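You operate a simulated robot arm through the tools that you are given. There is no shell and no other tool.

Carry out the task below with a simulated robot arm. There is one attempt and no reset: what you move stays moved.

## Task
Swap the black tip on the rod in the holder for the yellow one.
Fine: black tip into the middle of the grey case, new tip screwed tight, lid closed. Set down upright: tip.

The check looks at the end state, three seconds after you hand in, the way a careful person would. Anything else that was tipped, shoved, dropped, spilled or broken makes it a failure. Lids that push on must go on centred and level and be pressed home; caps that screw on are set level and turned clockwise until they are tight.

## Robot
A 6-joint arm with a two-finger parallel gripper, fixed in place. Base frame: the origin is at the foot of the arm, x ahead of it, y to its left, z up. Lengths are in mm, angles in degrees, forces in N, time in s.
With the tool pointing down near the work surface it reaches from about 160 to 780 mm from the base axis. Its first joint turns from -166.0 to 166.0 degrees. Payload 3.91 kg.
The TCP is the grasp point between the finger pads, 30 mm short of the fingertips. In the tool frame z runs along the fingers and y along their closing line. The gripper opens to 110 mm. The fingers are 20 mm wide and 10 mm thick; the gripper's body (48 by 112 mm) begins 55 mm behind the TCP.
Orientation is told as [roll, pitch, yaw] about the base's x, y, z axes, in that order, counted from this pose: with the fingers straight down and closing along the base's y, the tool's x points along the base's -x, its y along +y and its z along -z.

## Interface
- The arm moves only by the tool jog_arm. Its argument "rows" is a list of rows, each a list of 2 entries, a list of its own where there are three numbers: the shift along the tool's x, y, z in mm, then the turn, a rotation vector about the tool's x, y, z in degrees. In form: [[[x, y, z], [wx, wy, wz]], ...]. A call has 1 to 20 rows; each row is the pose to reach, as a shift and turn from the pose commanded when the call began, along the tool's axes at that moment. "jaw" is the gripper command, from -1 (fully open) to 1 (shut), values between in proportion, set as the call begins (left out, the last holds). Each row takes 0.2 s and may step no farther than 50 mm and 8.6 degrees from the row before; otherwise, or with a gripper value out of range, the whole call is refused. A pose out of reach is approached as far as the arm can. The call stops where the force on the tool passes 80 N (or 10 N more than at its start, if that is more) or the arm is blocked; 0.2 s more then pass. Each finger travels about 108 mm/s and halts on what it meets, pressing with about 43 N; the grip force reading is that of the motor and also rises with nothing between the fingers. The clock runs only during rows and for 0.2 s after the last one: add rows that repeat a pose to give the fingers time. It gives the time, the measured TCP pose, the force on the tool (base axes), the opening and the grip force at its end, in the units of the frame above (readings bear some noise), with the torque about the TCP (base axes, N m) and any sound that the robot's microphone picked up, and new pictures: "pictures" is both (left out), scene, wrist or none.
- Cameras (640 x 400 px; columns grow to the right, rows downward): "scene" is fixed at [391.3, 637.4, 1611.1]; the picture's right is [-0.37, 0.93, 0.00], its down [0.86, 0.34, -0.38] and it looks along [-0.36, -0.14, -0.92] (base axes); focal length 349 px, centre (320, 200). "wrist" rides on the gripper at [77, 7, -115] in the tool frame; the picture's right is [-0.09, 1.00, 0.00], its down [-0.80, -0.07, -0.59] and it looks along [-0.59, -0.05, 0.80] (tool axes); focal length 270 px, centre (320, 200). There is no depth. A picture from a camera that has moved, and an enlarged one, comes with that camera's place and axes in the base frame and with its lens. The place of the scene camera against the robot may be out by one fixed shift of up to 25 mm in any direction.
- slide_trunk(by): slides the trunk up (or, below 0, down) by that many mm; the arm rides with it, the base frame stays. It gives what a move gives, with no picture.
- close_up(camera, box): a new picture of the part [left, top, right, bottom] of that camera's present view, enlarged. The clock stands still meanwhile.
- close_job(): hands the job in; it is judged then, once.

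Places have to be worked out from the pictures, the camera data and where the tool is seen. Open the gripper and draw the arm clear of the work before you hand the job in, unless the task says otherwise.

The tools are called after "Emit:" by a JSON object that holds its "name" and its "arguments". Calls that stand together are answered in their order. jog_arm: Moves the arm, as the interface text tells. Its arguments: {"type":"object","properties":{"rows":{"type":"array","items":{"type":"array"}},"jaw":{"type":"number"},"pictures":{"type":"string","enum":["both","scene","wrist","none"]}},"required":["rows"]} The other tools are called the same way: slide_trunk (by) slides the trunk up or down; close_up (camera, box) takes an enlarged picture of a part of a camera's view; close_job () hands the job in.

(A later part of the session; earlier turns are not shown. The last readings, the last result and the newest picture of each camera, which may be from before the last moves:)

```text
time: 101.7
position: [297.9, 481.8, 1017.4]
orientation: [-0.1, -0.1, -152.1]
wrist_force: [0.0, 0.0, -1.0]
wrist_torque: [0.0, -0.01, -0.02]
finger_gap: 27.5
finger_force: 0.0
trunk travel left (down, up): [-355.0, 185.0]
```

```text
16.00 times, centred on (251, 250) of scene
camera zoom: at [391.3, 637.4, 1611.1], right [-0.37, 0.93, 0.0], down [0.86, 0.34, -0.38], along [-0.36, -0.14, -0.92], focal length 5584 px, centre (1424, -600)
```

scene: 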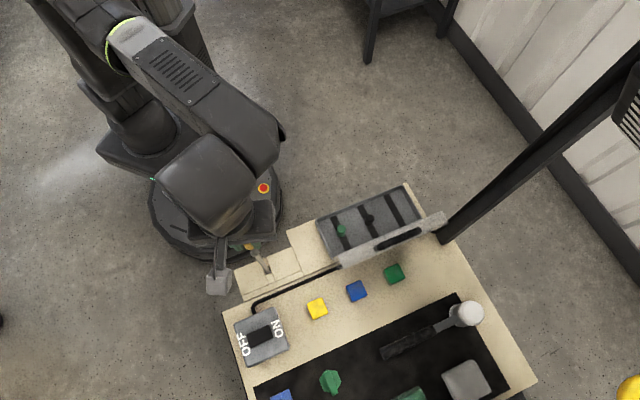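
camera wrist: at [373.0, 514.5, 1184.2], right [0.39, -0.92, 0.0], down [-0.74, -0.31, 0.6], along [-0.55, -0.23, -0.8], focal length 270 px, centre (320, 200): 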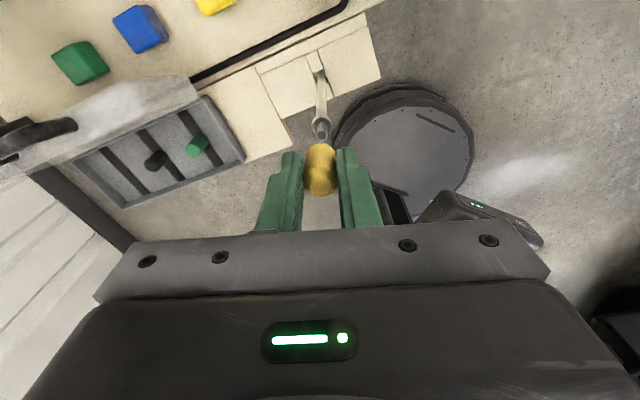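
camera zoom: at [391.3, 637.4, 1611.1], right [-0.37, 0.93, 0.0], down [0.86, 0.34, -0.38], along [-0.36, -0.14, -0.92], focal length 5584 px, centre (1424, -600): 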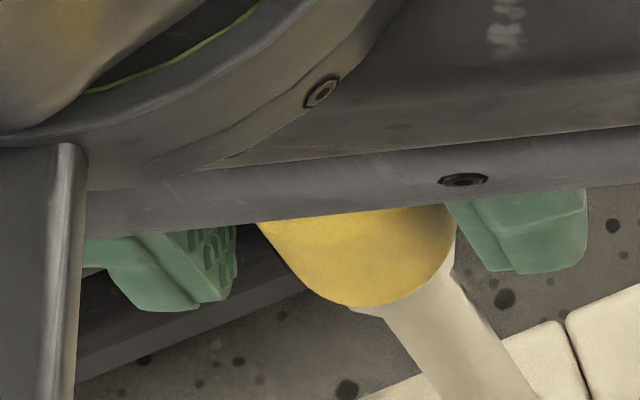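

The tip stands upright on the stud, centred between the fingers. I close the jaw on it.

Emit:
{"name": "jog_arm", "arguments": {"rows": [[[0, 0, 0], [0, 0, 0]], [[0, 0, 0], [0, 0, 0]], [[0, 0, 0], [0, 0, 0]]], "jaw": 1, "pictures": "none"}}

Emit:
{"name": "close_up", "arguments": {"camera": "wrist", "box": [250, 100, 390, 220]}}

```text
time: 102.5
position: [297.5, 482.6, 1017.8]
orientation: [-0.1, -0.1, -152.1]
wrist_force: [0.1, -0.9, -0.2]
wrist_torque: [0.01, -0.01, -0.02]
finger_gap: 18.6
finger_force: 42.6
trunk travel left (down, up): [-355.0, 185.0]
```

```text
3.33 times, centred on (320, 160) of wrist
camera zoom: at [370.6, 511.8, 1131.3], right [0.39, -0.92, 0.0], down [-0.74, -0.31, 0.6], along [-0.55, -0.23, -0.8], focal length 901 px, centre (320, 333)
```

zoom: 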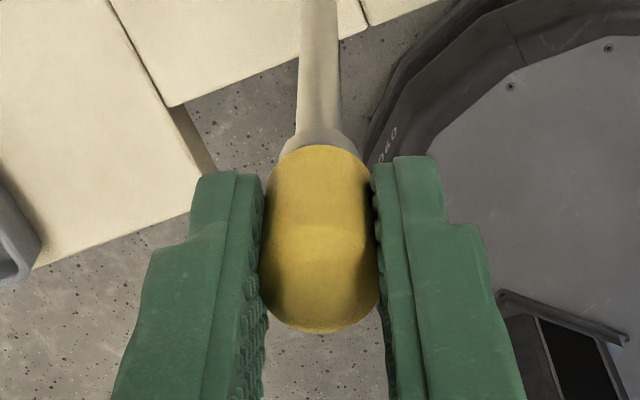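

Gripped centred at 18.6 mm. I press down about 1 mm for light preload and begin turning clockwise 34°, checking force and torque.

Emit:
{"name": "jog_arm", "arguments": {"rows": [[[0, 0, 0.6], [0, 0, 0]], [[0, 0, 1], [0, 0, 0]]], "pictures": "none"}}

Emit:
{"name": "jog_arm", "arguments": {"rows": [[[0, 0, 0], [0, 0, 8.5]], [[0, 0, 0], [0, 0, 17]], [[0, 0, 0], [0, 0, 25.5]], [[0, 0, 0], [0, 0, 34]]], "pictures": "none"}}

```text
time: 103.1
position: [299.2, 481.1, 1017.5]
orientation: [-0.2, -0.1, -152.1]
wrist_force: [0.6, 0.8, 4.6]
wrist_torque: [0.02, -0.01, 0.02]
finger_gap: 18.4
finger_force: 43.4
trunk travel left (down, up): [-355.0, 185.0]
```

```text
time: 104.1
position: [297.8, 480.4, 1016.7]
orientation: [-0.1, -0.2, 173.9]
wrist_force: [-0.4, 0.8, 6.6]
wrist_torque: [0.06, 0.07, 0.0]
finger_gap: 18.5
finger_force: 43.1
trunk travel left (down, up): [-355.0, 185.0]
```

Still about 6 N of preload and no torque. I turn on another 85° clockwise.

Emit:
{"name": "jog_arm", "arguments": {"rows": [[[0, 0, 0], [0, 0, 8.5]], [[0, 0, 0], [0, 0, 17]], [[0, 0, 0], [0, 0, 25.5]], [[0, 0, 0], [0, 0, 34]], [[0, 0, 0], [0, 0, 42.5]], [[0, 0, 0], [0, 0, 51]], [[0, 0, 0], [0, 0, 59.5]], [[0, 0, 0], [0, 0, 68]], [[0, 0, 0], [0, 0, 76.5]], [[0, 0, 0], [0, 0, 85]]], "pictures": "none"}}

Emit:
{"name": "close_up", "arguments": {"camera": "wrist", "box": [250, 100, 390, 220]}}

```text
time: 106.3
position: [298.2, 480.8, 1015.0]
orientation: [0.1, 0.0, 88.7]
wrist_force: [-1.3, 0.9, 11.4]
wrist_torque: [0.06, 0.02, 0.04]
finger_gap: 18.4
finger_force: 42.9
trunk travel left (down, up): [-355.0, 185.0]
```

```text
3.33 times, centred on (320, 160) of wrist
camera zoom: at [290.6, 403.8, 1130.9], right [-0.99, 0.11, 0.0], down [0.09, 0.8, 0.6], along [0.06, 0.59, -0.8], focal length 901 px, centre (320, 333)
```

zoom: 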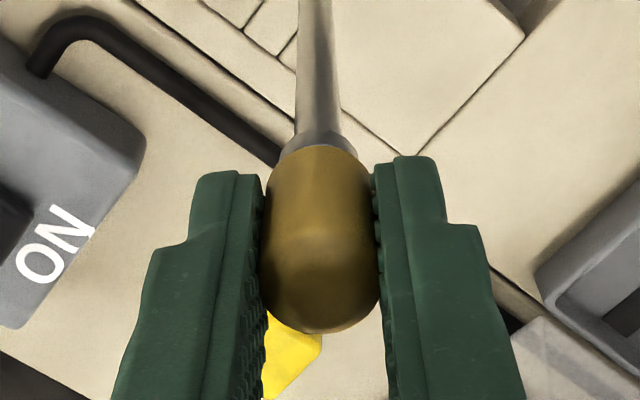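

The vertical force grew to 11 N while turning, which I did not expect from an engaging thread. I check the rod and holder for unwanted motion.

Emit:
{"name": "close_up", "arguments": {"camera": "scene", "box": [225, 225, 305, 290]}}

Emit:
{"name": "close_up", "arguments": {"camera": "wrist", "box": [280, 40, 360, 160]}}

```text
6.15 times, centred on (265, 258) of scene
camera zoom: at [391.3, 637.4, 1611.1], right [-0.37, 0.93, 0.0], down [0.86, 0.34, -0.38], along [-0.36, -0.14, -0.92], focal length 2148 px, centre (658, -154)
```

zoom: 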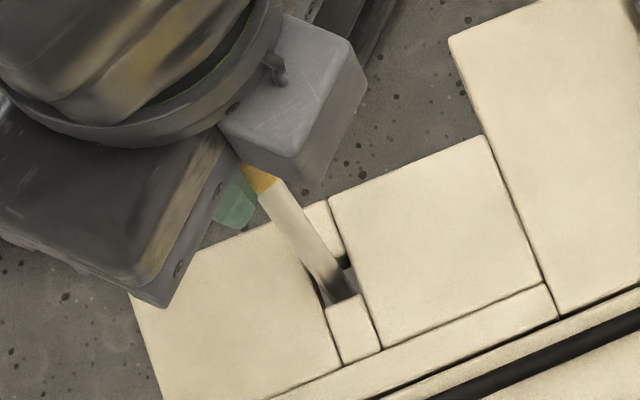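

```text
3.33 times, centred on (320, 100) of wrist
camera zoom: at [290.6, 403.8, 1130.9], right [-0.99, 0.11, 0.0], down [0.09, 0.8, 0.6], along [0.06, 0.59, -0.8], focal length 901 px, centre (320, 533)
```

zoom: 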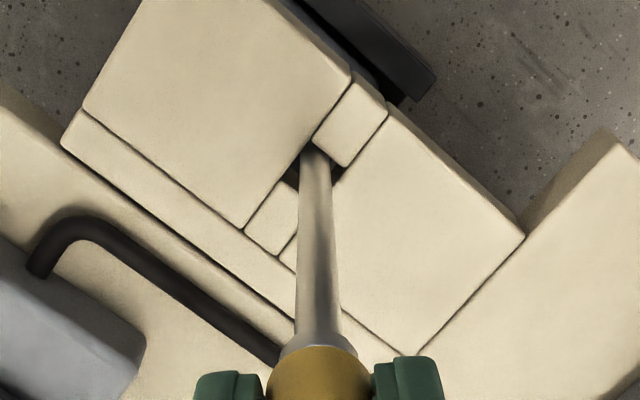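

The rod and holder look undisturbed. I continue clockwise 85° more and compare force and torque.

Emit:
{"name": "jog_arm", "arguments": {"rows": [[[0, 0, 0], [0, 0, 8.5]], [[0, 0, 0], [0, 0, 17]], [[0, 0, 0], [0, 0, 25.5]], [[0, 0, 0], [0, 0, 34]], [[0, 0, 0], [0, 0, 42.5]], [[0, 0, 0], [0, 0, 51]], [[0, 0, 0], [0, 0, 59.5]], [[0, 0, 0], [0, 0, 68]], [[0, 0, 0], [0, 0, 76.5]], [[0, 0, 0], [0, 0, 85]]], "pictures": "none"}}

Emit:
{"name": "close_up", "arguments": {"camera": "wrist", "box": [250, 100, 390, 220]}}

```text
time: 108.5
position: [299.5, 482.1, 1014.3]
orientation: [0.0, 0.2, 3.7]
wrist_force: [0.2, -0.2, -2.9]
wrist_torque: [0.01, 0.02, 0.01]
finger_gap: 19.0
finger_force: 43.4
trunk travel left (down, up): [-355.0, 185.0]
```

```text
3.33 times, centred on (320, 160) of wrist
camera zoom: at [222.9, 483.4, 1129.7], right [0.02, 1.0, 0.0], down [0.81, -0.02, 0.59], along [0.59, -0.01, -0.81], focal length 901 px, centre (320, 333)
```

zoom: 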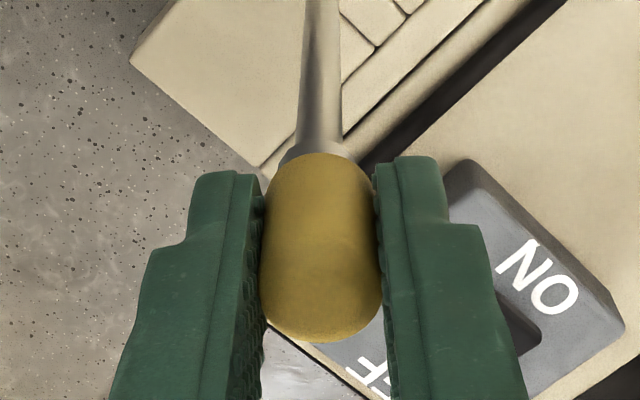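

The force went from +11 N to -3 N, as if the thread now carries the rod, so it is engaging. I lower 0.8 mm to let the rod rest and turn 85° further clockwise.

Emit:
{"name": "jog_arm", "arguments": {"rows": [[[0, 0, 0.4], [0, 0, 0]], [[0, 0, 0.8], [0, 0, 8.5]], [[0, 0, 0.8], [0, 0, 17]], [[0, 0, 0.8], [0, 0, 25.5]], [[0, 0, 0.8], [0, 0, 34]], [[0, 0, 0.8], [0, 0, 42.5]]], "pictures": "none"}}

Emit:
{"name": "jog_arm", "arguments": {"rows": [[[0, 0, 0], [0, 0, 8.5]], [[0, 0, 0], [0, 0, 17]], [[0, 0, 0], [0, 0, 25.5]], [[0, 0, 0], [0, 0, 34]], [[0, 0, 0], [0, 0, 42.5]]], "pictures": "none"}}

Emit:
{"name": "close_up", "arguments": {"camera": "wrist", "box": [250, 100, 390, 220]}}

```text
time: 109.9
position: [299.4, 482.2, 1015.3]
orientation: [-0.2, 0.2, -38.8]
wrist_force: [-0.3, 0.7, -3.1]
wrist_torque: [0.04, 0.01, 0.89]
finger_gap: 19.2
finger_force: 43.4
trunk travel left (down, up): [-355.0, 185.0]
```

```text
time: 111.1
position: [299.9, 482.0, 1015.2]
orientation: [-0.1, 0.2, -81.3]
wrist_force: [0.7, -0.8, 3.3]
wrist_torque: [0.05, -0.03, 0.01]
finger_gap: 18.8
finger_force: 43.1
trunk travel left (down, up): [-355.0, 185.0]
```

```text
3.33 times, centred on (320, 160) of wrist
camera zoom: at [295.1, 558.3, 1130.1], right [1.0, 0.06, 0.0], down [0.05, -0.8, 0.59], along [0.04, -0.59, -0.81], focal length 901 px, centre (320, 333)
```

zoom: 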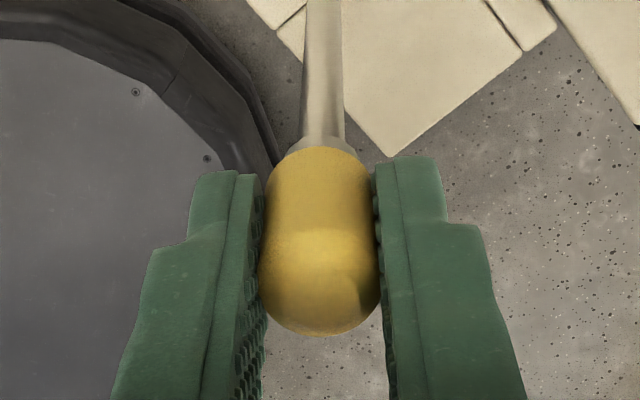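

A torque of 0.89 N·m appeared at yaw -39, then dropped to zero after more turning, so the tip may have slipped in the grip. I test with a further 8° clockwise.

Emit:
{"name": "jog_arm", "arguments": {"rows": [[[0, 0, 0], [0, 0, 4]], [[0, 0, 0], [0, 0, 8]]], "pictures": "none"}}

```text
time: 111.7
position: [298.7, 480.6, 1015.8]
orientation: [-0.2, 0.2, -89.2]
wrist_force: [0.0, 0.1, 3.1]
wrist_torque: [0.03, -0.04, 0.01]
finger_gap: 18.4
finger_force: 43.4
trunk travel left (down, up): [-355.0, 185.0]
```

Still no torque, so I need to inspect the state. I release the tip and rise 36 mm to compare with the earlier picture of the seated black tip from the same pose.

Emit:
{"name": "jog_arm", "arguments": {"rows": [[[0, 0, 0], [0, 0, 0]], [[0, 0, 0], [0, 0, 0]], [[0, 0, 0], [0, 0, 0]]], "jaw": 0.4, "pictures": "none"}}

Emit:
{"name": "jog_arm", "arguments": {"rows": [[[0, 0, -12], [0, 0, 2]], [[0, 0, -24], [0, 0, 4]], [[0, 0, -36], [0, 0, 4]], [[0, 0, -36], [0, 0, 4]]], "pictures": "both"}}

Emit:
{"name": "close_up", "arguments": {"camera": "wrist", "box": [260, 80, 380, 200]}}

```text
time: 112.5
position: [299.1, 480.9, 1014.3]
orientation: [-0.2, 0.1, -89.1]
wrist_force: [-0.8, -0.3, 0.3]
wrist_torque: [-0.01, -0.01, 0.02]
finger_gap: 33.2
finger_force: 0.0
trunk travel left (down, up): [-355.0, 185.0]
```

```text
time: 113.5
position: [297.7, 481.4, 1050.7]
orientation: [-0.2, 0.1, -93.1]
wrist_force: [-0.4, -0.1, 0.1]
wrist_torque: [0.02, 0.0, -0.05]
finger_gap: 33.1
finger_force: 0.1
trunk travel left (down, up): [-355.0, 185.0]
camera wrist: at [310.7, 557.6, 1166.2], right [0.99, -0.14, 0.0], down [-0.11, -0.8, 0.59], along [-0.09, -0.59, -0.8], focal length 270 px, centre (320, 200)
```

scene: 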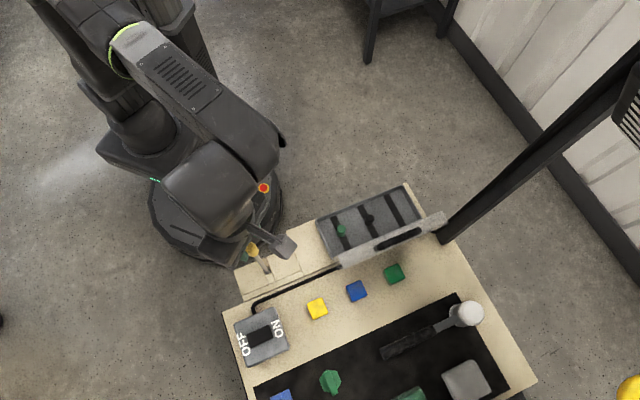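
wrist: 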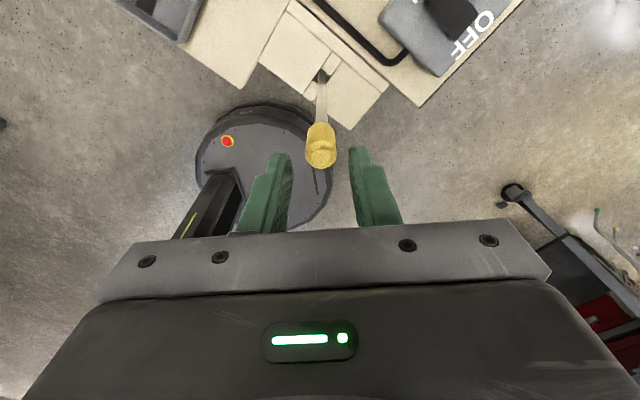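

```text
3.33 times, centred on (320, 140) of wrist
camera zoom: at [310.7, 557.6, 1166.2], right [0.99, -0.14, 0.0], down [-0.11, -0.8, 0.59], along [-0.09, -0.59, -0.8], focal length 901 px, centre (320, 400)
```

zoom: 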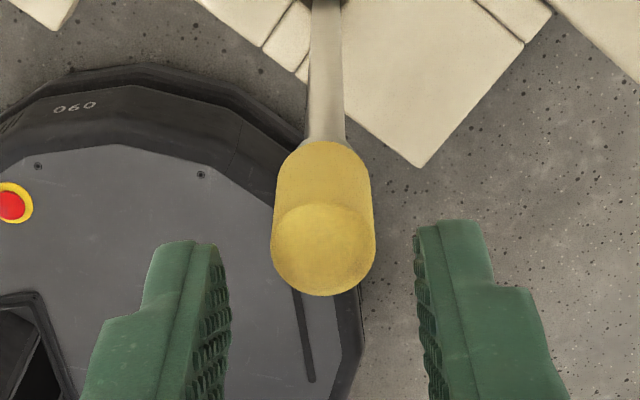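

The yellow tip's height looks nearly the same as the black's was, but this steep view cannot show the gap at the collar. I rise and back off toward the robot, turning to yaw 45, to inspect the tip and the rod's foot from the side.

Emit:
{"name": "jog_arm", "arguments": {"rows": [[[0, 0, -22], [0, 0, -8.1]], [[0, 0, -44], [0, 0, -16.2]], [[-10, -9, -44], [0, 0, -24.3]], [[-25, -23, -44], [0, 0, -32.4]], [[-40, -37, -44], [0, 0, -40.5]], [[-55, -51, -44], [0, 0, -48.6]], [[-70, -65, -44], [0, 0, -56.7]], [[-85, -79, -44], [0, 0, -64.8]], [[-101, -93, -44], [0, 0, -72.9]], [[-101, -93, -44], [0, 0, -81]], [[-101, -93, -44], [0, 0, -89.1]], [[-101, -93, -44], [0, 0, -97.2]], [[-101, -93, -44], [0, 0, -105.3]], [[-101, -93, -44], [0, 0, -113.4]], [[-101, -93, -44], [0, 0, -121.5]], [[-101, -93, -44], [0, 0, -129.6]], [[-101, -93, -44], [0, 0, -138]]], "pictures": "wrist"}}

Emit:
{"name": "jog_arm", "arguments": {"rows": [[[0, 0, 0], [0, -8, 0]], [[0, 0, 0], [0, -16, 0]], [[0, 0, 0], [0, -24, 0]], [[0, 0, 0], [0, -30, 0]]], "pictures": "wrist"}}

```text
time: 117.1
position: [201.0, 385.4, 1095.5]
orientation: [0.2, 0.1, 45.0]
wrist_force: [-0.6, 0.0, 0.3]
wrist_torque: [0.01, 0.0, -0.01]
finger_gap: 33.0
finger_force: 0.0
trunk travel left (down, up): [-355.0, 185.0]
camera wrist: at [142.6, 335.9, 1209.9], right [-0.64, 0.77, 0.0], down [0.62, 0.52, 0.59], along [0.45, 0.38, -0.81], focal length 270 px, centre (320, 200)
```

wrist: 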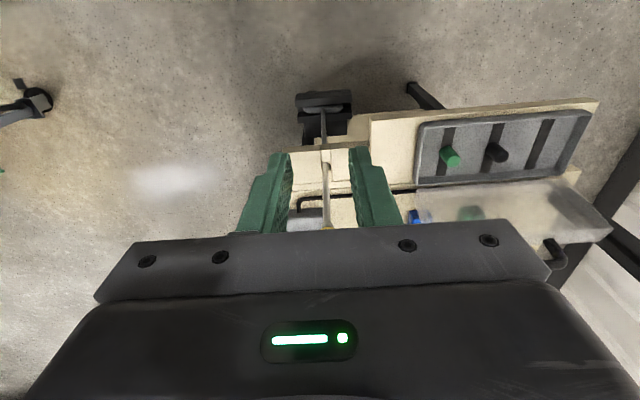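

```text
time: 118.1
position: [200.7, 385.7, 1095.3]
orientation: [0.3, -30.0, 44.8]
wrist_force: [-0.3, 0.1, 0.1]
wrist_torque: [0.0, 0.0, 0.01]
finger_gap: 33.1
finger_force: 0.1
trunk travel left (down, up): [-355.0, 185.0]
camera wrist: at [108.9, 302.6, 1156.0], right [-0.65, 0.76, 0.05], down [0.33, 0.23, 0.92], along [0.68, 0.61, -0.4], focal length 270 px, centre (320, 200)
```

wrist: 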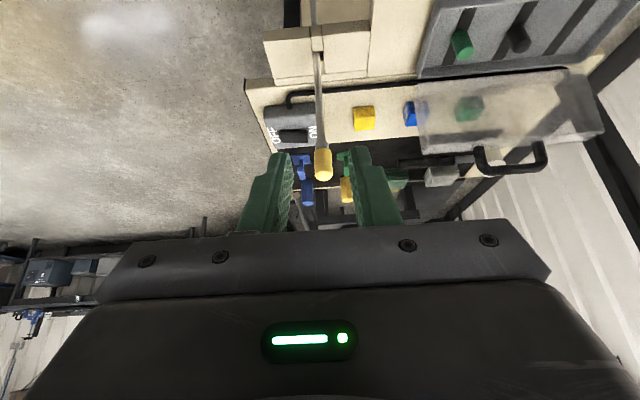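

The rod with the yellow tip is now seen nearly side-on (upside down in the picture). I enlarge the joint between tip and collar.

Emit:
{"name": "close_up", "arguments": {"camera": "wrist", "box": [300, 110, 345, 190]}}

Emit:
{"name": "close_up", "arguments": {"camera": "wrist", "box": [280, 0, 360, 80]}}

```text
5.00 times, centred on (322, 150) of wrist
camera zoom: at [108.9, 302.6, 1156.0], right [-0.65, 0.76, 0.05], down [0.33, 0.23, 0.92], along [0.68, 0.61, -0.4], focal length 1351 px, centre (308, 450)
```

zoom: 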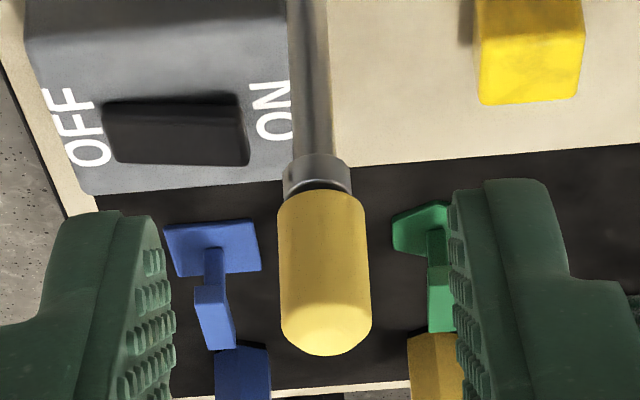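

```text
5.00 times, centred on (320, 40) of wrist
camera zoom: at [108.9, 302.6, 1156.0], right [-0.65, 0.76, 0.05], down [0.33, 0.23, 0.92], along [0.68, 0.61, -0.4], focal length 1351 px, centre (320, 1000)
```

zoom: 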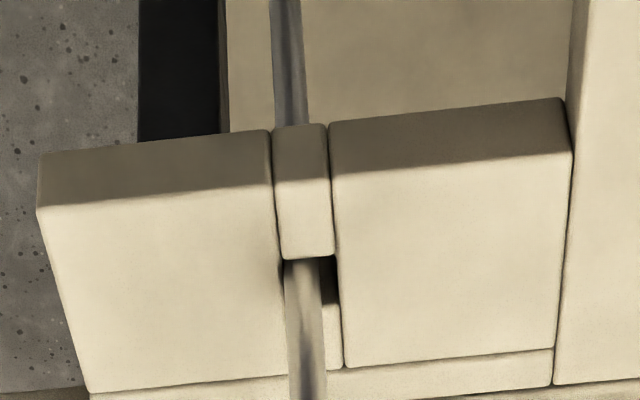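

The tip sits close on the collar with a dark line between. I zoom in more on that joint and on the tip's tilt.

Emit:
{"name": "close_up", "arguments": {"camera": "wrist", "box": [312, 136, 334, 154]}}

Emit:
{"name": "close_up", "arguments": {"camera": "wrist", "box": [300, 60, 345, 190]}}

```text
16.00 times, centred on (323, 145) of wrist
camera zoom: at [108.9, 302.6, 1156.0], right [-0.65, 0.76, 0.05], down [0.33, 0.23, 0.92], along [0.68, 0.61, -0.4], focal length 4325 px, centre (272, 1080)
```

zoom: 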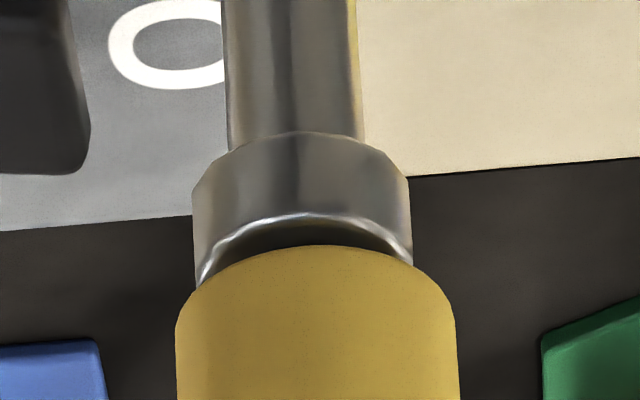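

```text
3.08 times, centred on (322, 125) of wrist
camera zoom: at [108.9, 302.6, 1156.0], right [-0.65, 0.76, 0.05], down [0.33, 0.23, 0.92], along [0.68, 0.61, -0.4], focal length 832 px, centre (312, 431)
```

zoom: 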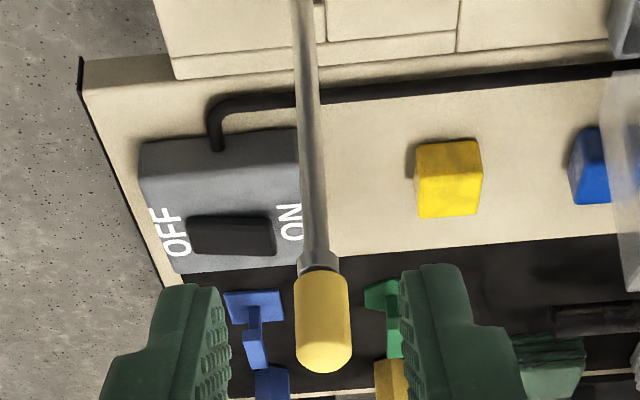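

The joint shows a gap of 3-4 mm between collar and tip rim, but I don't know if that is how the seated tip looks. I tilt back up to check whether the rod's foot still lies straight in its cradle.

Emit:
{"name": "jog_arm", "arguments": {"rows": [[[0, 0, 0], [0, 8, 0]], [[0, 0, 0], [0, 16, 0]], [[0, 0, 0], [0, 24, 0]], [[0, 0, 0], [0, 30, 0]]], "pictures": "none"}}

Emit:
{"name": "close_up", "arguments": {"camera": "wrist", "box": [280, 80, 370, 150]}}

Emit:
{"name": "close_up", "arguments": {"camera": "wrist", "box": [300, 130, 345, 240]}}

```text
time: 119.1
position: [200.4, 386.6, 1094.1]
orientation: [0.1, 0.2, 44.9]
wrist_force: [-0.2, -0.7, 1.0]
wrist_torque: [0.0, -0.02, 0.01]
finger_gap: 32.8
finger_force: 0.1
trunk travel left (down, up): [-355.0, 185.0]
```

```text
5.71 times, centred on (325, 115) of wrist
camera zoom: at [142.6, 336.9, 1210.5], right [-0.64, 0.77, 0.0], down [0.62, 0.52, 0.59], along [0.45, 0.38, -0.81], focal length 1544 px, centre (291, 686)
```

zoom: 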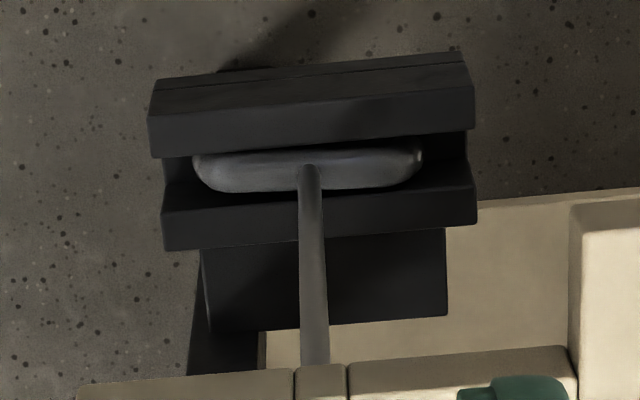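

```text
3.64 times, centred on (322, 185) of wrist
camera zoom: at [142.6, 336.9, 1210.5], right [-0.64, 0.77, 0.0], down [0.62, 0.52, 0.59], along [0.45, 0.38, -0.81], focal length 983 px, centre (311, 254)
```

zoom: 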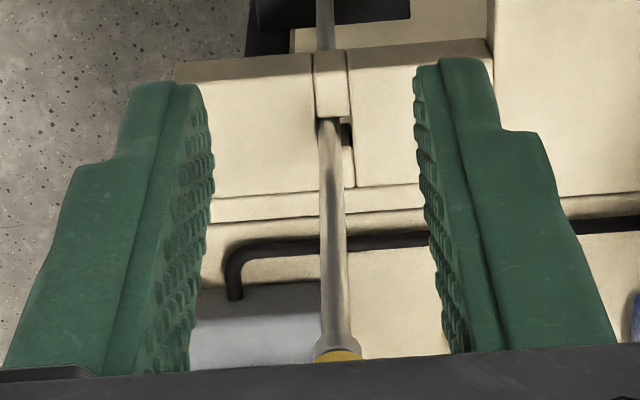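

The foot lies in its cradle turned only about 4° clockwise against the rails, so the rod did take the turning load. I return over the tip at yaw 208 to grip again and test whether it is tight.

Emit:
{"name": "jog_arm", "arguments": {"rows": [[[-17, 0, 0], [0, 0, -8.15]], [[-34, 0, 0], [0, 0, -16.3]], [[-51, 0, 0], [0, 0, -24.45]], [[-68, -1, 0], [0, 0, -32.6]], [[-85, -1, 0], [0, 0, -40.75]], [[-102, -1, 0], [0, 0, -48.9]], [[-119, -1.5, 0], [0, 0, -57.05]], [[-137.5, -1.7, 0], [0, 0, -65.2]], [[-137.5, -1.7, 0], [0, 0, -73.35]], [[-137.5, -1.7, 0], [0, 0, -81.5]], [[-137.5, -1.7, 0], [0, 0, -89.65]], [[-137.5, -1.7, 0], [0, 0, -97.8]], [[-137.5, -1.7, 0], [0, 0, -105.95]], [[-137.5, -1.7, 0], [0, 0, -114.1]], [[-137.5, -1.7, 0], [0, 0, -122.25]], [[-137.5, -1.7, 0], [0, 0, -130.4]], [[-137.5, -1.7, 0], [0, 0, -138.55]], [[-137.5, -1.7, 0], [0, 0, -146.7]], [[-137.5, -1.7, 0], [0, 0, -154.85]], [[-137.5, -1.7, 0], [0, 0, -163]]], "pictures": "wrist"}}

Emit:
{"name": "close_up", "arguments": {"camera": "wrist", "box": [260, 60, 380, 180]}}

```text
time: 123.3
position: [299.5, 481.5, 1093.9]
orientation: [-0.1, 0.0, -152.0]
wrist_force: [0.1, 0.1, 0.6]
wrist_torque: [0.03, -0.01, 0.02]
finger_gap: 33.0
finger_force: 0.0
trunk travel left (down, up): [-355.0, 185.0]
camera wrist: at [371.4, 511.9, 1209.7], right [0.39, -0.92, 0.0], down [-0.74, -0.31, 0.6], along [-0.55, -0.23, -0.8], focal length 270 px, centre (320, 200)
```

wrist: 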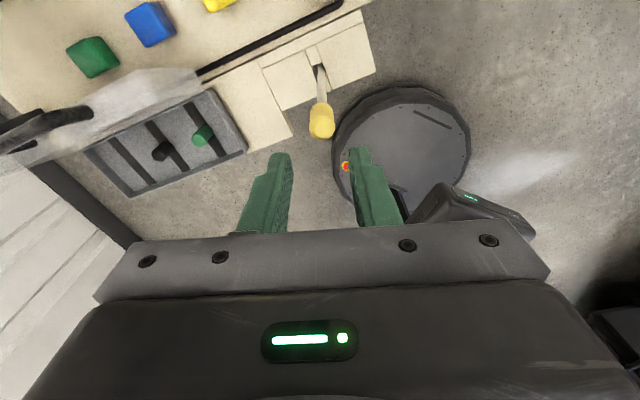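

```text
3.33 times, centred on (320, 120) of wrist
camera zoom: at [371.4, 511.9, 1209.7], right [0.39, -0.92, 0.0], down [-0.74, -0.31, 0.6], along [-0.55, -0.23, -0.8], focal length 901 px, centre (320, 467)
```

zoom: 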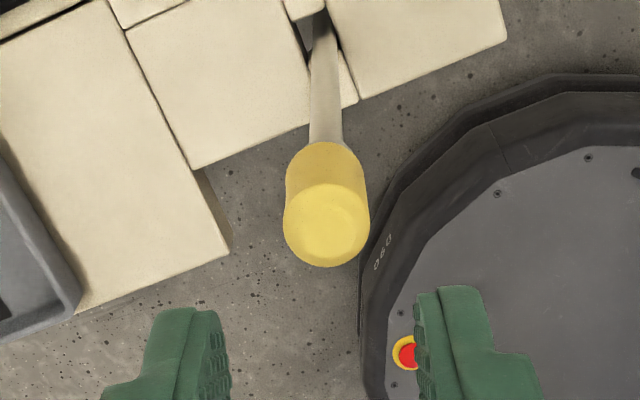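

The tip is 0.8 mm toward tool +y; I correct, descend to z≈1012 and grip it again.

Emit:
{"name": "jog_arm", "arguments": {"rows": [[[0, 0.8, 20], [0, 0, 0]], [[0, 0.8, 40], [0, 0, 0]], [[0, 0.8, 60], [0, 0, 0]], [[0, 0.8, 75], [0, 0, 0]], [[0, 0.8, 82], [0, 0, 0]], [[0, 0.8, 82], [0, 0, 0]]], "pictures": "none"}}

Emit:
{"name": "close_up", "arguments": {"camera": "wrist", "box": [250, 100, 390, 220]}}

Emit:
{"name": "jog_arm", "arguments": {"rows": [[[0, 0, 0], [0, 0, 0]], [[0, 0, 0], [0, 0, 0]], [[0, 0, 0], [0, 0, 0]]], "jaw": 1, "pictures": "none"}}

```text
time: 124.7
position: [300.8, 481.3, 1013.5]
orientation: [0.0, -0.2, -152.1]
wrist_force: [0.0, 0.1, 0.3]
wrist_torque: [-0.03, -0.01, -0.01]
finger_gap: 33.0
finger_force: 0.0
trunk travel left (down, up): [-355.0, 185.0]
```

```text
3.33 times, centred on (320, 160) of wrist
camera zoom: at [372.5, 510.9, 1128.0], right [0.39, -0.92, 0.0], down [-0.74, -0.31, 0.6], along [-0.55, -0.23, -0.8], focal length 901 px, centre (320, 333)
```

zoom: 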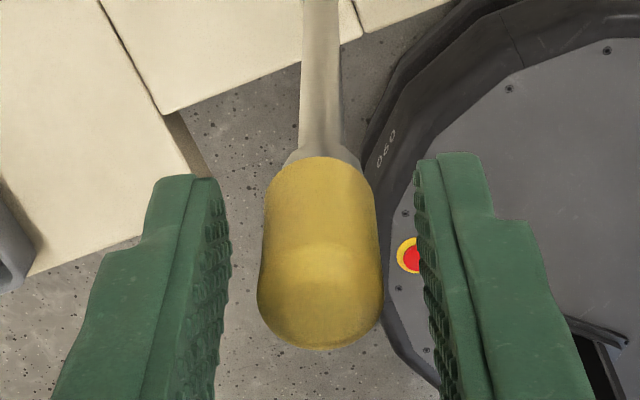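

```text
time: 125.5
position: [300.9, 481.6, 1013.8]
orientation: [0.0, -0.1, -152.2]
wrist_force: [-0.7, -0.2, -1.1]
wrist_torque: [0.03, 0.06, 0.01]
finger_gap: 18.8
finger_force: 43.3
trunk travel left (down, up): [-355.0, 185.0]
```

Gripped again at 18.8 mm. I turn clockwise in short strokes and watch the torque to see whether the tip is tight.

Emit:
{"name": "jog_arm", "arguments": {"rows": [[[0, 0, 0], [0, 0, 5]], [[0, 0, 0], [0, 0, 10]], [[0, 0, 0], [0, 0, 15]]], "pictures": "none"}}

Emit:
{"name": "jog_arm", "arguments": {"rows": [[[0, 0, 0], [0, 0, 5]], [[0, 0, 0], [0, 0, 10]], [[0, 0, 0], [0, 0, 15]]], "pictures": "none"}}

Emit:
{"name": "jog_arm", "arguments": {"rows": [[[0, 0, 0], [0, 0, 8]], [[0, 0, 0], [0, 0, 16]], [[0, 0, 0], [0, 0, 24]]], "pictures": "none"}}

```text
time: 126.3
position: [300.5, 480.6, 1013.6]
orientation: [-0.1, -0.1, -167.1]
wrist_force: [0.8, 0.6, 0.8]
wrist_torque: [0.0, 0.0, 0.0]
finger_gap: 19.0
finger_force: 43.5
trunk travel left (down, up): [-355.0, 185.0]
```

```text
time: 127.1
position: [300.1, 480.5, 1013.3]
orientation: [0.0, -0.2, 177.8]
wrist_force: [-0.3, 0.1, 1.1]
wrist_torque: [0.01, -0.03, 0.06]
finger_gap: 18.6
finger_force: 43.0
trunk travel left (down, up): [-355.0, 185.0]
```

```text
time: 127.9
position: [299.4, 480.3, 1013.4]
orientation: [-0.1, -0.3, 153.8]
wrist_force: [0.7, 1.0, 4.7]
wrist_torque: [0.03, -0.01, 0.6]
finger_gap: 18.7
finger_force: 43.2
trunk travel left (down, up): [-355.0, 185.0]
```

The torque has risen to 0.6 N·m after about 54°. I continue in small 4° steps to see whether it holds.

Emit:
{"name": "jog_arm", "arguments": {"rows": [[[0, 0, 0], [0, 0, 2]], [[0, 0, 0], [0, 0, 4]]], "pictures": "none"}}

Emit:
{"name": "jog_arm", "arguments": {"rows": [[[0, 0, 0], [0, 0, 2]], [[0, 0, 0], [0, 0, 4]]], "pictures": "none"}}

```text
time: 128.5
position: [300.6, 481.9, 1012.7]
orientation: [0.0, -0.3, 149.9]
wrist_force: [2.1, -0.4, 3.7]
wrist_torque: [0.0, -0.02, 0.65]
finger_gap: 19.0
finger_force: 42.5
trunk travel left (down, up): [-355.0, 185.0]
```

```text
time: 129.1
position: [299.2, 480.7, 1011.9]
orientation: [0.0, -0.2, 145.9]
wrist_force: [1.6, 0.0, 7.2]
wrist_torque: [0.02, 0.01, 0.75]
finger_gap: 19.1
finger_force: 42.4
trunk travel left (down, up): [-355.0, 185.0]
```

The torque holds and creeps up (0.65, 0.75 N·m). I press on with two more 8° strokes to see if it stays tight.

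Emit:
{"name": "jog_arm", "arguments": {"rows": [[[0, 0, 0], [0, 0, 4]], [[0, 0, 0], [0, 0, 8]]], "pictures": "none"}}

Emit:
{"name": "jog_arm", "arguments": {"rows": [[[0, 0, 0], [0, 0, 4]], [[0, 0, 0], [0, 0, 8]]], "pictures": "none"}}

Emit:
{"name": "close_up", "arguments": {"camera": "wrist", "box": [250, 100, 390, 220]}}

```text
time: 129.7
position: [299.8, 481.9, 1013.4]
orientation: [0.0, -0.1, 137.8]
wrist_force: [1.4, 0.6, 10.7]
wrist_torque: [0.07, -0.04, 0.94]
finger_gap: 19.1
finger_force: 42.8
trunk travel left (down, up): [-355.0, 185.0]
```

```text
time: 130.3
position: [299.6, 479.5, 1013.7]
orientation: [0.0, -0.2, 129.8]
wrist_force: [0.5, 0.2, 7.3]
wrist_torque: [0.04, -0.01, 0.95]
finger_gap: 20.3
finger_force: 43.0
trunk travel left (down, up): [-355.0, 185.0]
```

```text
3.33 times, centred on (320, 160) of wrist
camera zoom: at [344.6, 417.4, 1127.6], right [-0.82, -0.57, 0.0], down [-0.46, 0.66, 0.6], along [-0.34, 0.49, -0.8], focal length 901 px, centre (320, 333)
```

zoom: 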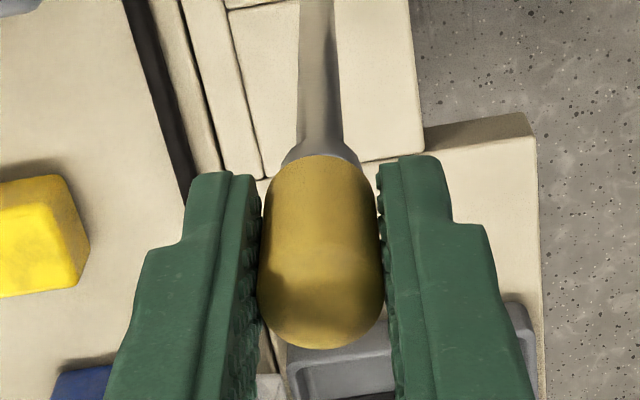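

The torque has settled at 0.95 N·m and the gap is opening, meaning the pads now slip around a tight tip (earlier they cammed over and backed it off). I open, turn back 20° to face its flats, and regrip for a confirming twist.

Emit:
{"name": "jog_arm", "arguments": {"rows": [[[0, 0, 0], [0, 0, 0]], [[0, 0, 0], [0, 0, 0]], [[0, 0, 0], [0, 0, 0]]], "jaw": 0.5, "pictures": "none"}}

Emit:
{"name": "jog_arm", "arguments": {"rows": [[[0, 0, 0], [0, 0, -7]], [[0, 0, 0], [0, 0, -14]], [[0, 0, 0], [0, 0, -22]], [[0, 0, 0], [0, 0, -22]]], "pictures": "none"}}

Emit:
{"name": "close_up", "arguments": {"camera": "wrist", "box": [250, 100, 390, 220]}}

```text
time: 131.1
position: [299.5, 480.7, 1012.5]
orientation: [0.1, -0.1, 130.0]
wrist_force: [-0.3, 0.9, -0.7]
wrist_torque: [0.01, -0.02, 0.01]
finger_gap: 28.1
finger_force: 0.1
trunk travel left (down, up): [-355.0, 185.0]
```

```text
time: 132.1
position: [301.1, 479.7, 1012.4]
orientation: [0.0, -0.3, 152.0]
wrist_force: [0.3, -0.4, 0.0]
wrist_torque: [-0.01, 0.0, 0.01]
finger_gap: 27.4
finger_force: 0.0
trunk travel left (down, up): [-355.0, 185.0]
```

```text
3.33 times, centred on (320, 160) of wrist
camera zoom: at [365.5, 438.7, 1127.7], right [-0.55, -0.84, 0.0], down [-0.67, 0.44, 0.6], along [-0.5, 0.33, -0.8], focal length 901 px, centre (320, 333)
```

zoom: 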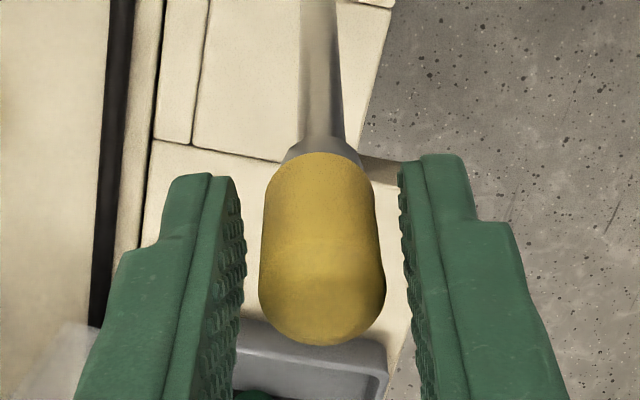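

I close on the tip again at yaw 152 and apply a confirming clockwise twist of 12° in small steps.

Emit:
{"name": "jog_arm", "arguments": {"rows": [[[0, 0, 0], [0, 0, 0]], [[0, 0, 0], [0, 0, 0]], [[0, 0, 0], [0, 0, 0]]], "jaw": 1, "pictures": "none"}}

Emit:
{"name": "jog_arm", "arguments": {"rows": [[[0, 0, 0], [0, 0, 3]], [[0, 0, 0], [0, 0, 6]]], "pictures": "none"}}

Emit:
{"name": "jog_arm", "arguments": {"rows": [[[0, 0, 0], [0, 0, 3]], [[0, 0, 0], [0, 0, 6]]], "pictures": "none"}}

```text
time: 132.9
position: [300.0, 480.4, 1012.5]
orientation: [0.0, -0.2, 151.9]
wrist_force: [-0.7, 1.0, -0.6]
wrist_torque: [0.01, -0.03, -0.02]
finger_gap: 22.9
finger_force: 43.0
trunk travel left (down, up): [-355.0, 185.0]
```

```text
time: 133.5
position: [299.7, 480.8, 1013.8]
orientation: [0.0, -0.2, 145.8]
wrist_force: [0.1, 0.4, -0.2]
wrist_torque: [-0.03, -0.01, 0.2]
finger_gap: 23.1
finger_force: 43.4
trunk travel left (down, up): [-355.0, 185.0]
```

```text
time: 134.1
position: [299.5, 481.2, 1012.7]
orientation: [0.1, -0.1, 139.8]
wrist_force: [0.8, 0.2, -1.0]
wrist_torque: [0.01, -0.04, 0.31]
finger_gap: 23.0
finger_force: 43.4
trunk travel left (down, up): [-355.0, 185.0]
```

The pads landed off the flats (gap 23 mm) and the torque is building slowly. I continue clockwise in small steps.

Emit:
{"name": "jog_arm", "arguments": {"rows": [[[0, 0, 0], [0, 0, 3]], [[0, 0, 0], [0, 0, 6]]], "pictures": "none"}}

Emit:
{"name": "jog_arm", "arguments": {"rows": [[[0, 0, 0], [0, 0, 3]], [[0, 0, 0], [0, 0, 6]]], "pictures": "none"}}

Emit:
{"name": "jog_arm", "arguments": {"rows": [[[0, 0, 0], [0, 0, 3]], [[0, 0, 0], [0, 0, 6]]], "pictures": "none"}}

```text
time: 134.7
position: [299.1, 482.1, 1013.8]
orientation: [0.1, -0.2, 133.9]
wrist_force: [-0.3, 0.2, 1.4]
wrist_torque: [0.0, -0.06, 0.49]
finger_gap: 22.8
finger_force: 43.2
trunk travel left (down, up): [-355.0, 185.0]
```

```text
time: 135.3
position: [299.4, 479.8, 1013.1]
orientation: [0.0, -0.2, 127.8]
wrist_force: [0.8, 0.1, 3.0]
wrist_torque: [0.02, -0.04, 0.61]
finger_gap: 22.9
finger_force: 42.6
trunk travel left (down, up): [-355.0, 185.0]
```

```text
time: 135.9
position: [298.8, 482.1, 1011.9]
orientation: [0.1, -0.2, 121.9]
wrist_force: [0.7, -1.2, 4.8]
wrist_torque: [0.02, -0.03, 0.74]
finger_gap: 23.3
finger_force: 42.8
trunk travel left (down, up): [-355.0, 185.0]
```

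Torque rises linearly to 0.74 N·m with angle and no slip, so the tip is against its tight end with some springiness. I ease back 12° to about half that torque, still positive, so it will not spring when released.

Emit:
{"name": "jog_arm", "arguments": {"rows": [[[0, 0, 0], [0, 0, -6]], [[0, 0, 0], [0, 0, -12]], [[0, 0, 0], [0, 0, -12]]], "pictures": "none"}}

```text
time: 136.7
position: [300.2, 480.4, 1013.2]
orientation: [0.1, -0.2, 134.0]
wrist_force: [0.9, 1.1, 1.0]
wrist_torque: [0.05, -0.03, 0.45]
finger_gap: 23.4
finger_force: 42.8
trunk travel left (down, up): [-355.0, 185.0]
```

The torque eased to 0.45 N·m, still holding clockwise load. I open the jaw and rise clear of the tip.

Emit:
{"name": "jog_arm", "arguments": {"rows": [[[0, 0, 0], [0, 0, 0]], [[0, 0, 0], [0, 0, 0]], [[0, 0, 0], [0, 0, 0]]], "jaw": 0.4, "pictures": "none"}}

Emit:
{"name": "jog_arm", "arguments": {"rows": [[[0, 0, -15], [0, 0, 0]], [[0, 0, -30], [0, 0, 0]], [[0, 0, -50], [0, 0, 0]], [[0, 0, -75], [0, 0, 0]], [[0, 0, -75], [0, 0, 0]]], "pictures": "both"}}

Emit:
{"name": "close_up", "arguments": {"camera": "wrist", "box": [260, 60, 380, 180]}}

```text
time: 137.5
position: [299.6, 480.8, 1011.8]
orientation: [0.1, -0.2, 133.9]
wrist_force: [-0.5, 0.2, 0.0]
wrist_torque: [-0.05, 0.0, 0.01]
finger_gap: 32.8
finger_force: 0.1
trunk travel left (down, up): [-355.0, 185.0]
```

```text
time: 138.7
position: [300.8, 479.4, 1087.4]
orientation: [0.1, -0.2, 133.9]
wrist_force: [-0.4, 0.7, -0.8]
wrist_torque: [-0.03, -0.02, 0.0]
finger_gap: 33.0
finger_force: 0.1
trunk travel left (down, up): [-355.0, 185.0]
camera wrist: at [350.0, 420.1, 1202.3], right [-0.78, -0.63, 0.0], down [-0.5, 0.63, 0.6], along [-0.38, 0.46, -0.8], focal length 270 px, centre (320, 200)
```

scene: 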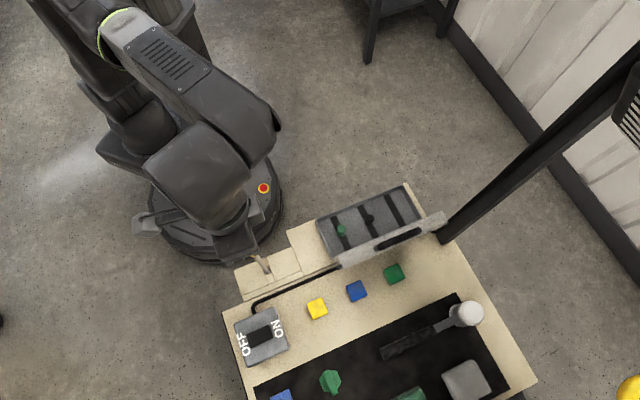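
wrist: 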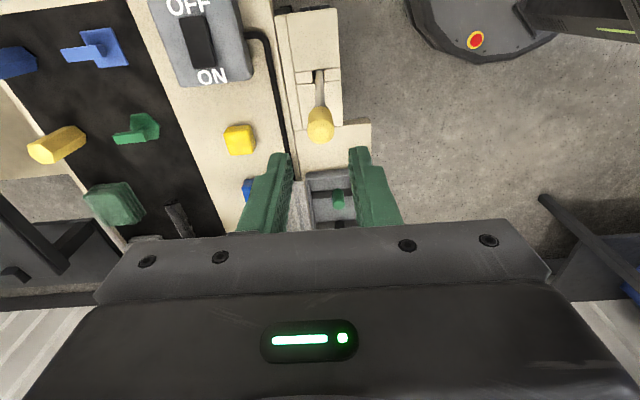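

```text
3.33 times, centred on (320, 120) of wrist
camera zoom: at [350.0, 420.1, 1202.3], right [-0.78, -0.63, 0.0], down [-0.5, 0.63, 0.6], along [-0.38, 0.46, -0.8], focal length 901 px, centre (320, 467)
```

zoom: 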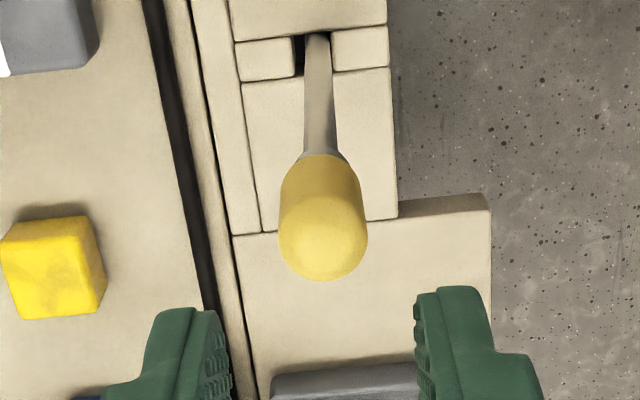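

The tip is released and standing. I take the same side view as before to check the joint and that the tip sits level.

Emit:
{"name": "jog_arm", "arguments": {"rows": [[[0, 0, -6], [0, 0, 8.1]], [[0, 20, -6], [0, 0, 16.2]], [[0, 40, -6], [0, 0, 24.3]], [[0, 60, -6], [0, 0, 32.4]], [[0, 80, -6], [0, 0, 40.5]], [[0, 100, -6], [0, 0, 48.6]], [[0, 120, -6], [0, 0, 56.7]], [[0, 138, -6], [0, 0, 64.8]], [[0, 138, -6], [0, 0, 72.9]], [[0, 138, -6], [0, 0, 81]], [[0, 138, -6], [0, 0, 89]]], "pictures": "none"}}

Emit:
{"name": "jog_arm", "arguments": {"rows": [[[0, 0, 0], [0, -8, 0]], [[0, 0, 0], [0, -16, 0]], [[0, 0, 0], [0, -24, 0]], [[0, 0, 0], [0, -30, 0]], [[0, 0, 0], [0, -30, 0]]], "pictures": "wrist"}}

Emit:
{"name": "close_up", "arguments": {"camera": "wrist", "box": [300, 110, 345, 190]}}

```text
time: 141.1
position: [201.0, 385.4, 1094.5]
orientation: [0.3, 0.1, 44.6]
wrist_force: [-0.4, -0.5, 0.3]
wrist_torque: [-0.01, 0.03, -0.01]
finger_gap: 33.5
finger_force: 0.1
trunk travel left (down, up): [-355.0, 185.0]
```

```text
time: 142.3
position: [200.7, 384.5, 1095.1]
orientation: [0.3, -30.1, 44.8]
wrist_force: [0.0, -1.1, 0.0]
wrist_torque: [0.0, 0.01, 0.01]
finger_gap: 33.3
finger_force: 0.0
trunk travel left (down, up): [-355.0, 185.0]
camera wrist: at [108.2, 302.1, 1155.6], right [-0.65, 0.76, 0.05], down [0.33, 0.23, 0.92], along [0.68, 0.61, -0.4], focal length 270 px, centre (320, 200)
```

wrist: 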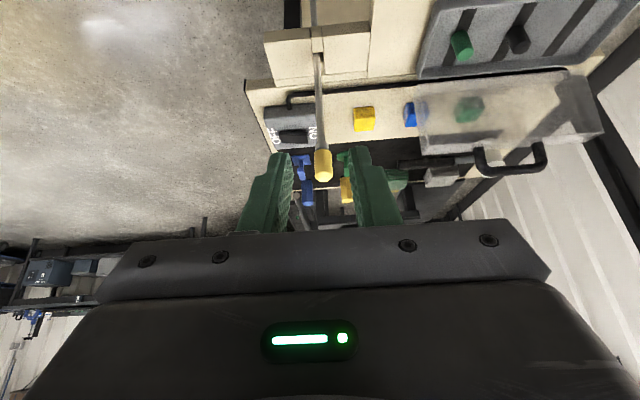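

```text
5.00 times, centred on (322, 150) of wrist
camera zoom: at [108.2, 302.1, 1155.6], right [-0.65, 0.76, 0.05], down [0.33, 0.23, 0.92], along [0.68, 0.61, -0.4], focal length 1351 px, centre (308, 450)
```

zoom: 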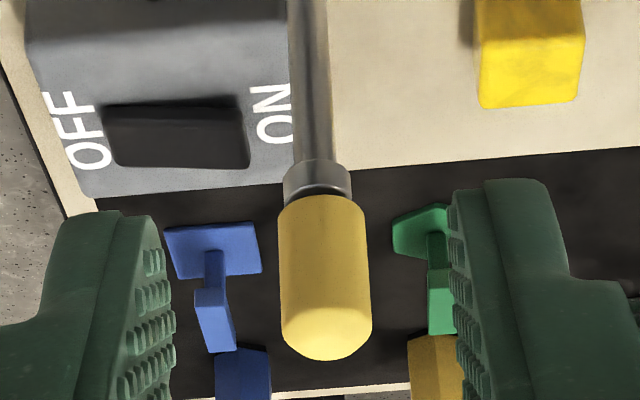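

Emit:
{"name": "close_up", "arguments": {"camera": "wrist", "box": [312, 136, 334, 154]}}

```text
16.00 times, centred on (323, 145) of wrist
camera zoom: at [108.2, 302.1, 1155.6], right [-0.65, 0.76, 0.05], down [0.33, 0.23, 0.92], along [0.68, 0.61, -0.4], focal length 4325 px, centre (272, 1080)
```

zoom: 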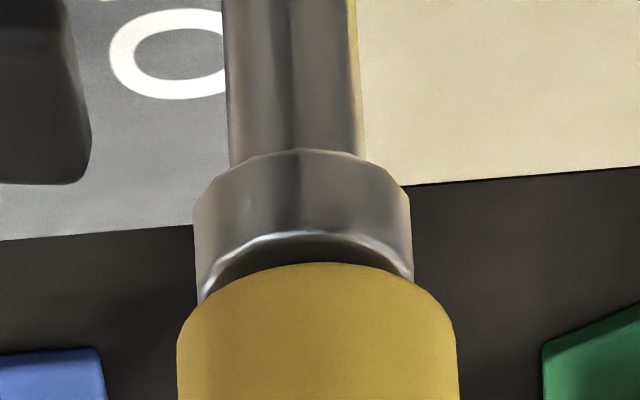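

The gap looks the same as before (about 30 px), so I want a direct comparison with the original seated black tip. I will untilt, raise the trunk back, and return to the pose (116, 596, 1194) yaw 46 where I photographed it earlier.

Emit:
{"name": "jog_arm", "arguments": {"rows": [[[0, 0, 0], [0, 8, 0]], [[0, 0, 0], [0, 16, 0]], [[0, 0, 0], [0, 24, 0]], [[0, 0, 0], [0, 30, 0]]], "pictures": "none"}}

Emit:
{"name": "slide_trunk", "arguments": {"by": 120}}

Emit:
{"name": "jog_arm", "arguments": {"rows": [[[-15, 35, 0], [0, 0, -1.2]], [[-30, 70, 4], [0, 0, -1.2]], [[-45, 105, 8], [0, 0, -1.2]], [[-60, 140, 12], [0, 0, -1.2]], [[-74, 175, 16], [0, 0, -1.2]], [[-88.3, 209.3, 21], [0, 0, -1.2]], [[-88.3, 209.3, 21], [0, 0, -1.2]]], "pictures": "wrist"}}

Emit:
{"name": "close_up", "arguments": {"camera": "wrist", "box": [120, 40, 280, 170]}}

```text
time: 143.3
position: [200.7, 386.4, 1093.4]
orientation: [0.3, 0.3, 44.8]
wrist_force: [-0.2, -0.4, 0.0]
wrist_torque: [-0.01, 0.0, 0.01]
finger_gap: 33.1
finger_force: 0.0
trunk travel left (down, up): [-355.0, 185.0]
```

```text
time: 144.8
position: [200.2, 385.8, 1214.7]
orientation: [0.1, 0.1, 44.8]
wrist_force: [0.3, 0.2, 0.1]
wrist_torque: [0.0, 0.0, -0.02]
finger_gap: 33.1
finger_force: 0.0
trunk travel left (down, up): [-475.0, 65.0]
```

```text
time: 146.4
position: [114.7, 594.6, 1195.7]
orientation: [0.2, 0.1, 46.1]
wrist_force: [-0.5, -0.1, -0.6]
wrist_torque: [0.04, -0.03, 0.0]
finger_gap: 32.9
finger_force: 0.0
trunk travel left (down, up): [-475.0, 65.0]
camera wrist: at [58.1, 544.6, 1309.8], right [-0.66, 0.75, 0.0], down [0.61, 0.53, 0.59], along [0.45, 0.39, -0.8], focal length 270 px, centre (320, 200)
```

wrist: 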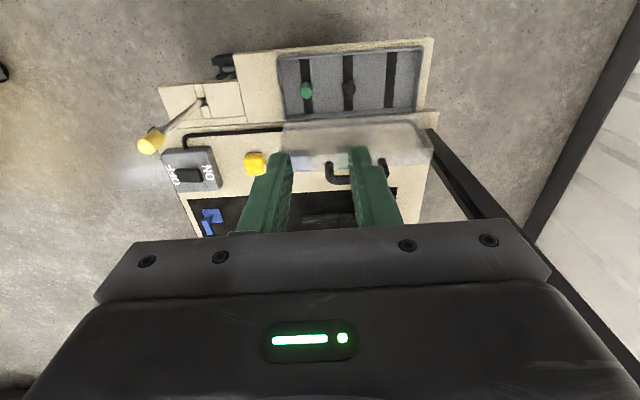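

```text
3.08 times, centred on (200, 105) of wrist
camera zoom: at [58.1, 544.6, 1309.8], right [-0.66, 0.75, 0.0], down [0.61, 0.53, 0.59], along [0.45, 0.39, -0.8], focal length 832 px, centre (689, 492)
```

zoom: 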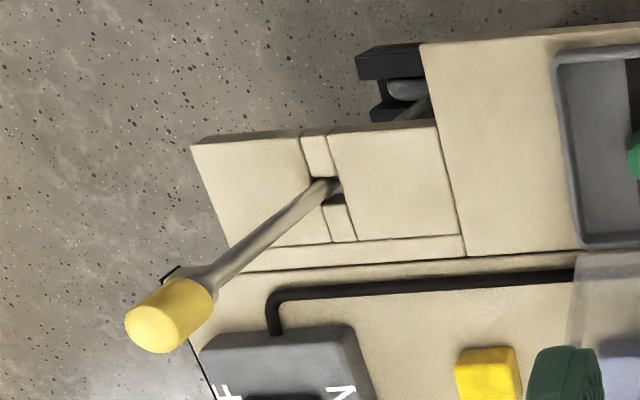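

Compared with the earlier black-tip picture, the rod top leans a few mm and the yellow tip may sit about 2 mm higher. I zoom further on the joint from here.

Emit:
{"name": "close_up", "arguments": {"camera": "wrist", "box": [145, 115, 195, 155]}}

```text
10.00 times, centred on (170, 135) of wrist
camera zoom: at [58.1, 544.6, 1309.8], right [-0.66, 0.75, 0.0], down [0.61, 0.53, 0.59], along [0.45, 0.39, -0.8], focal length 2703 px, centre (1820, 850)
```

zoom: 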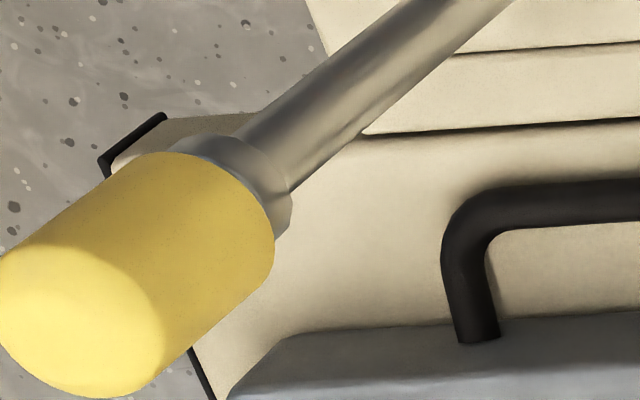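

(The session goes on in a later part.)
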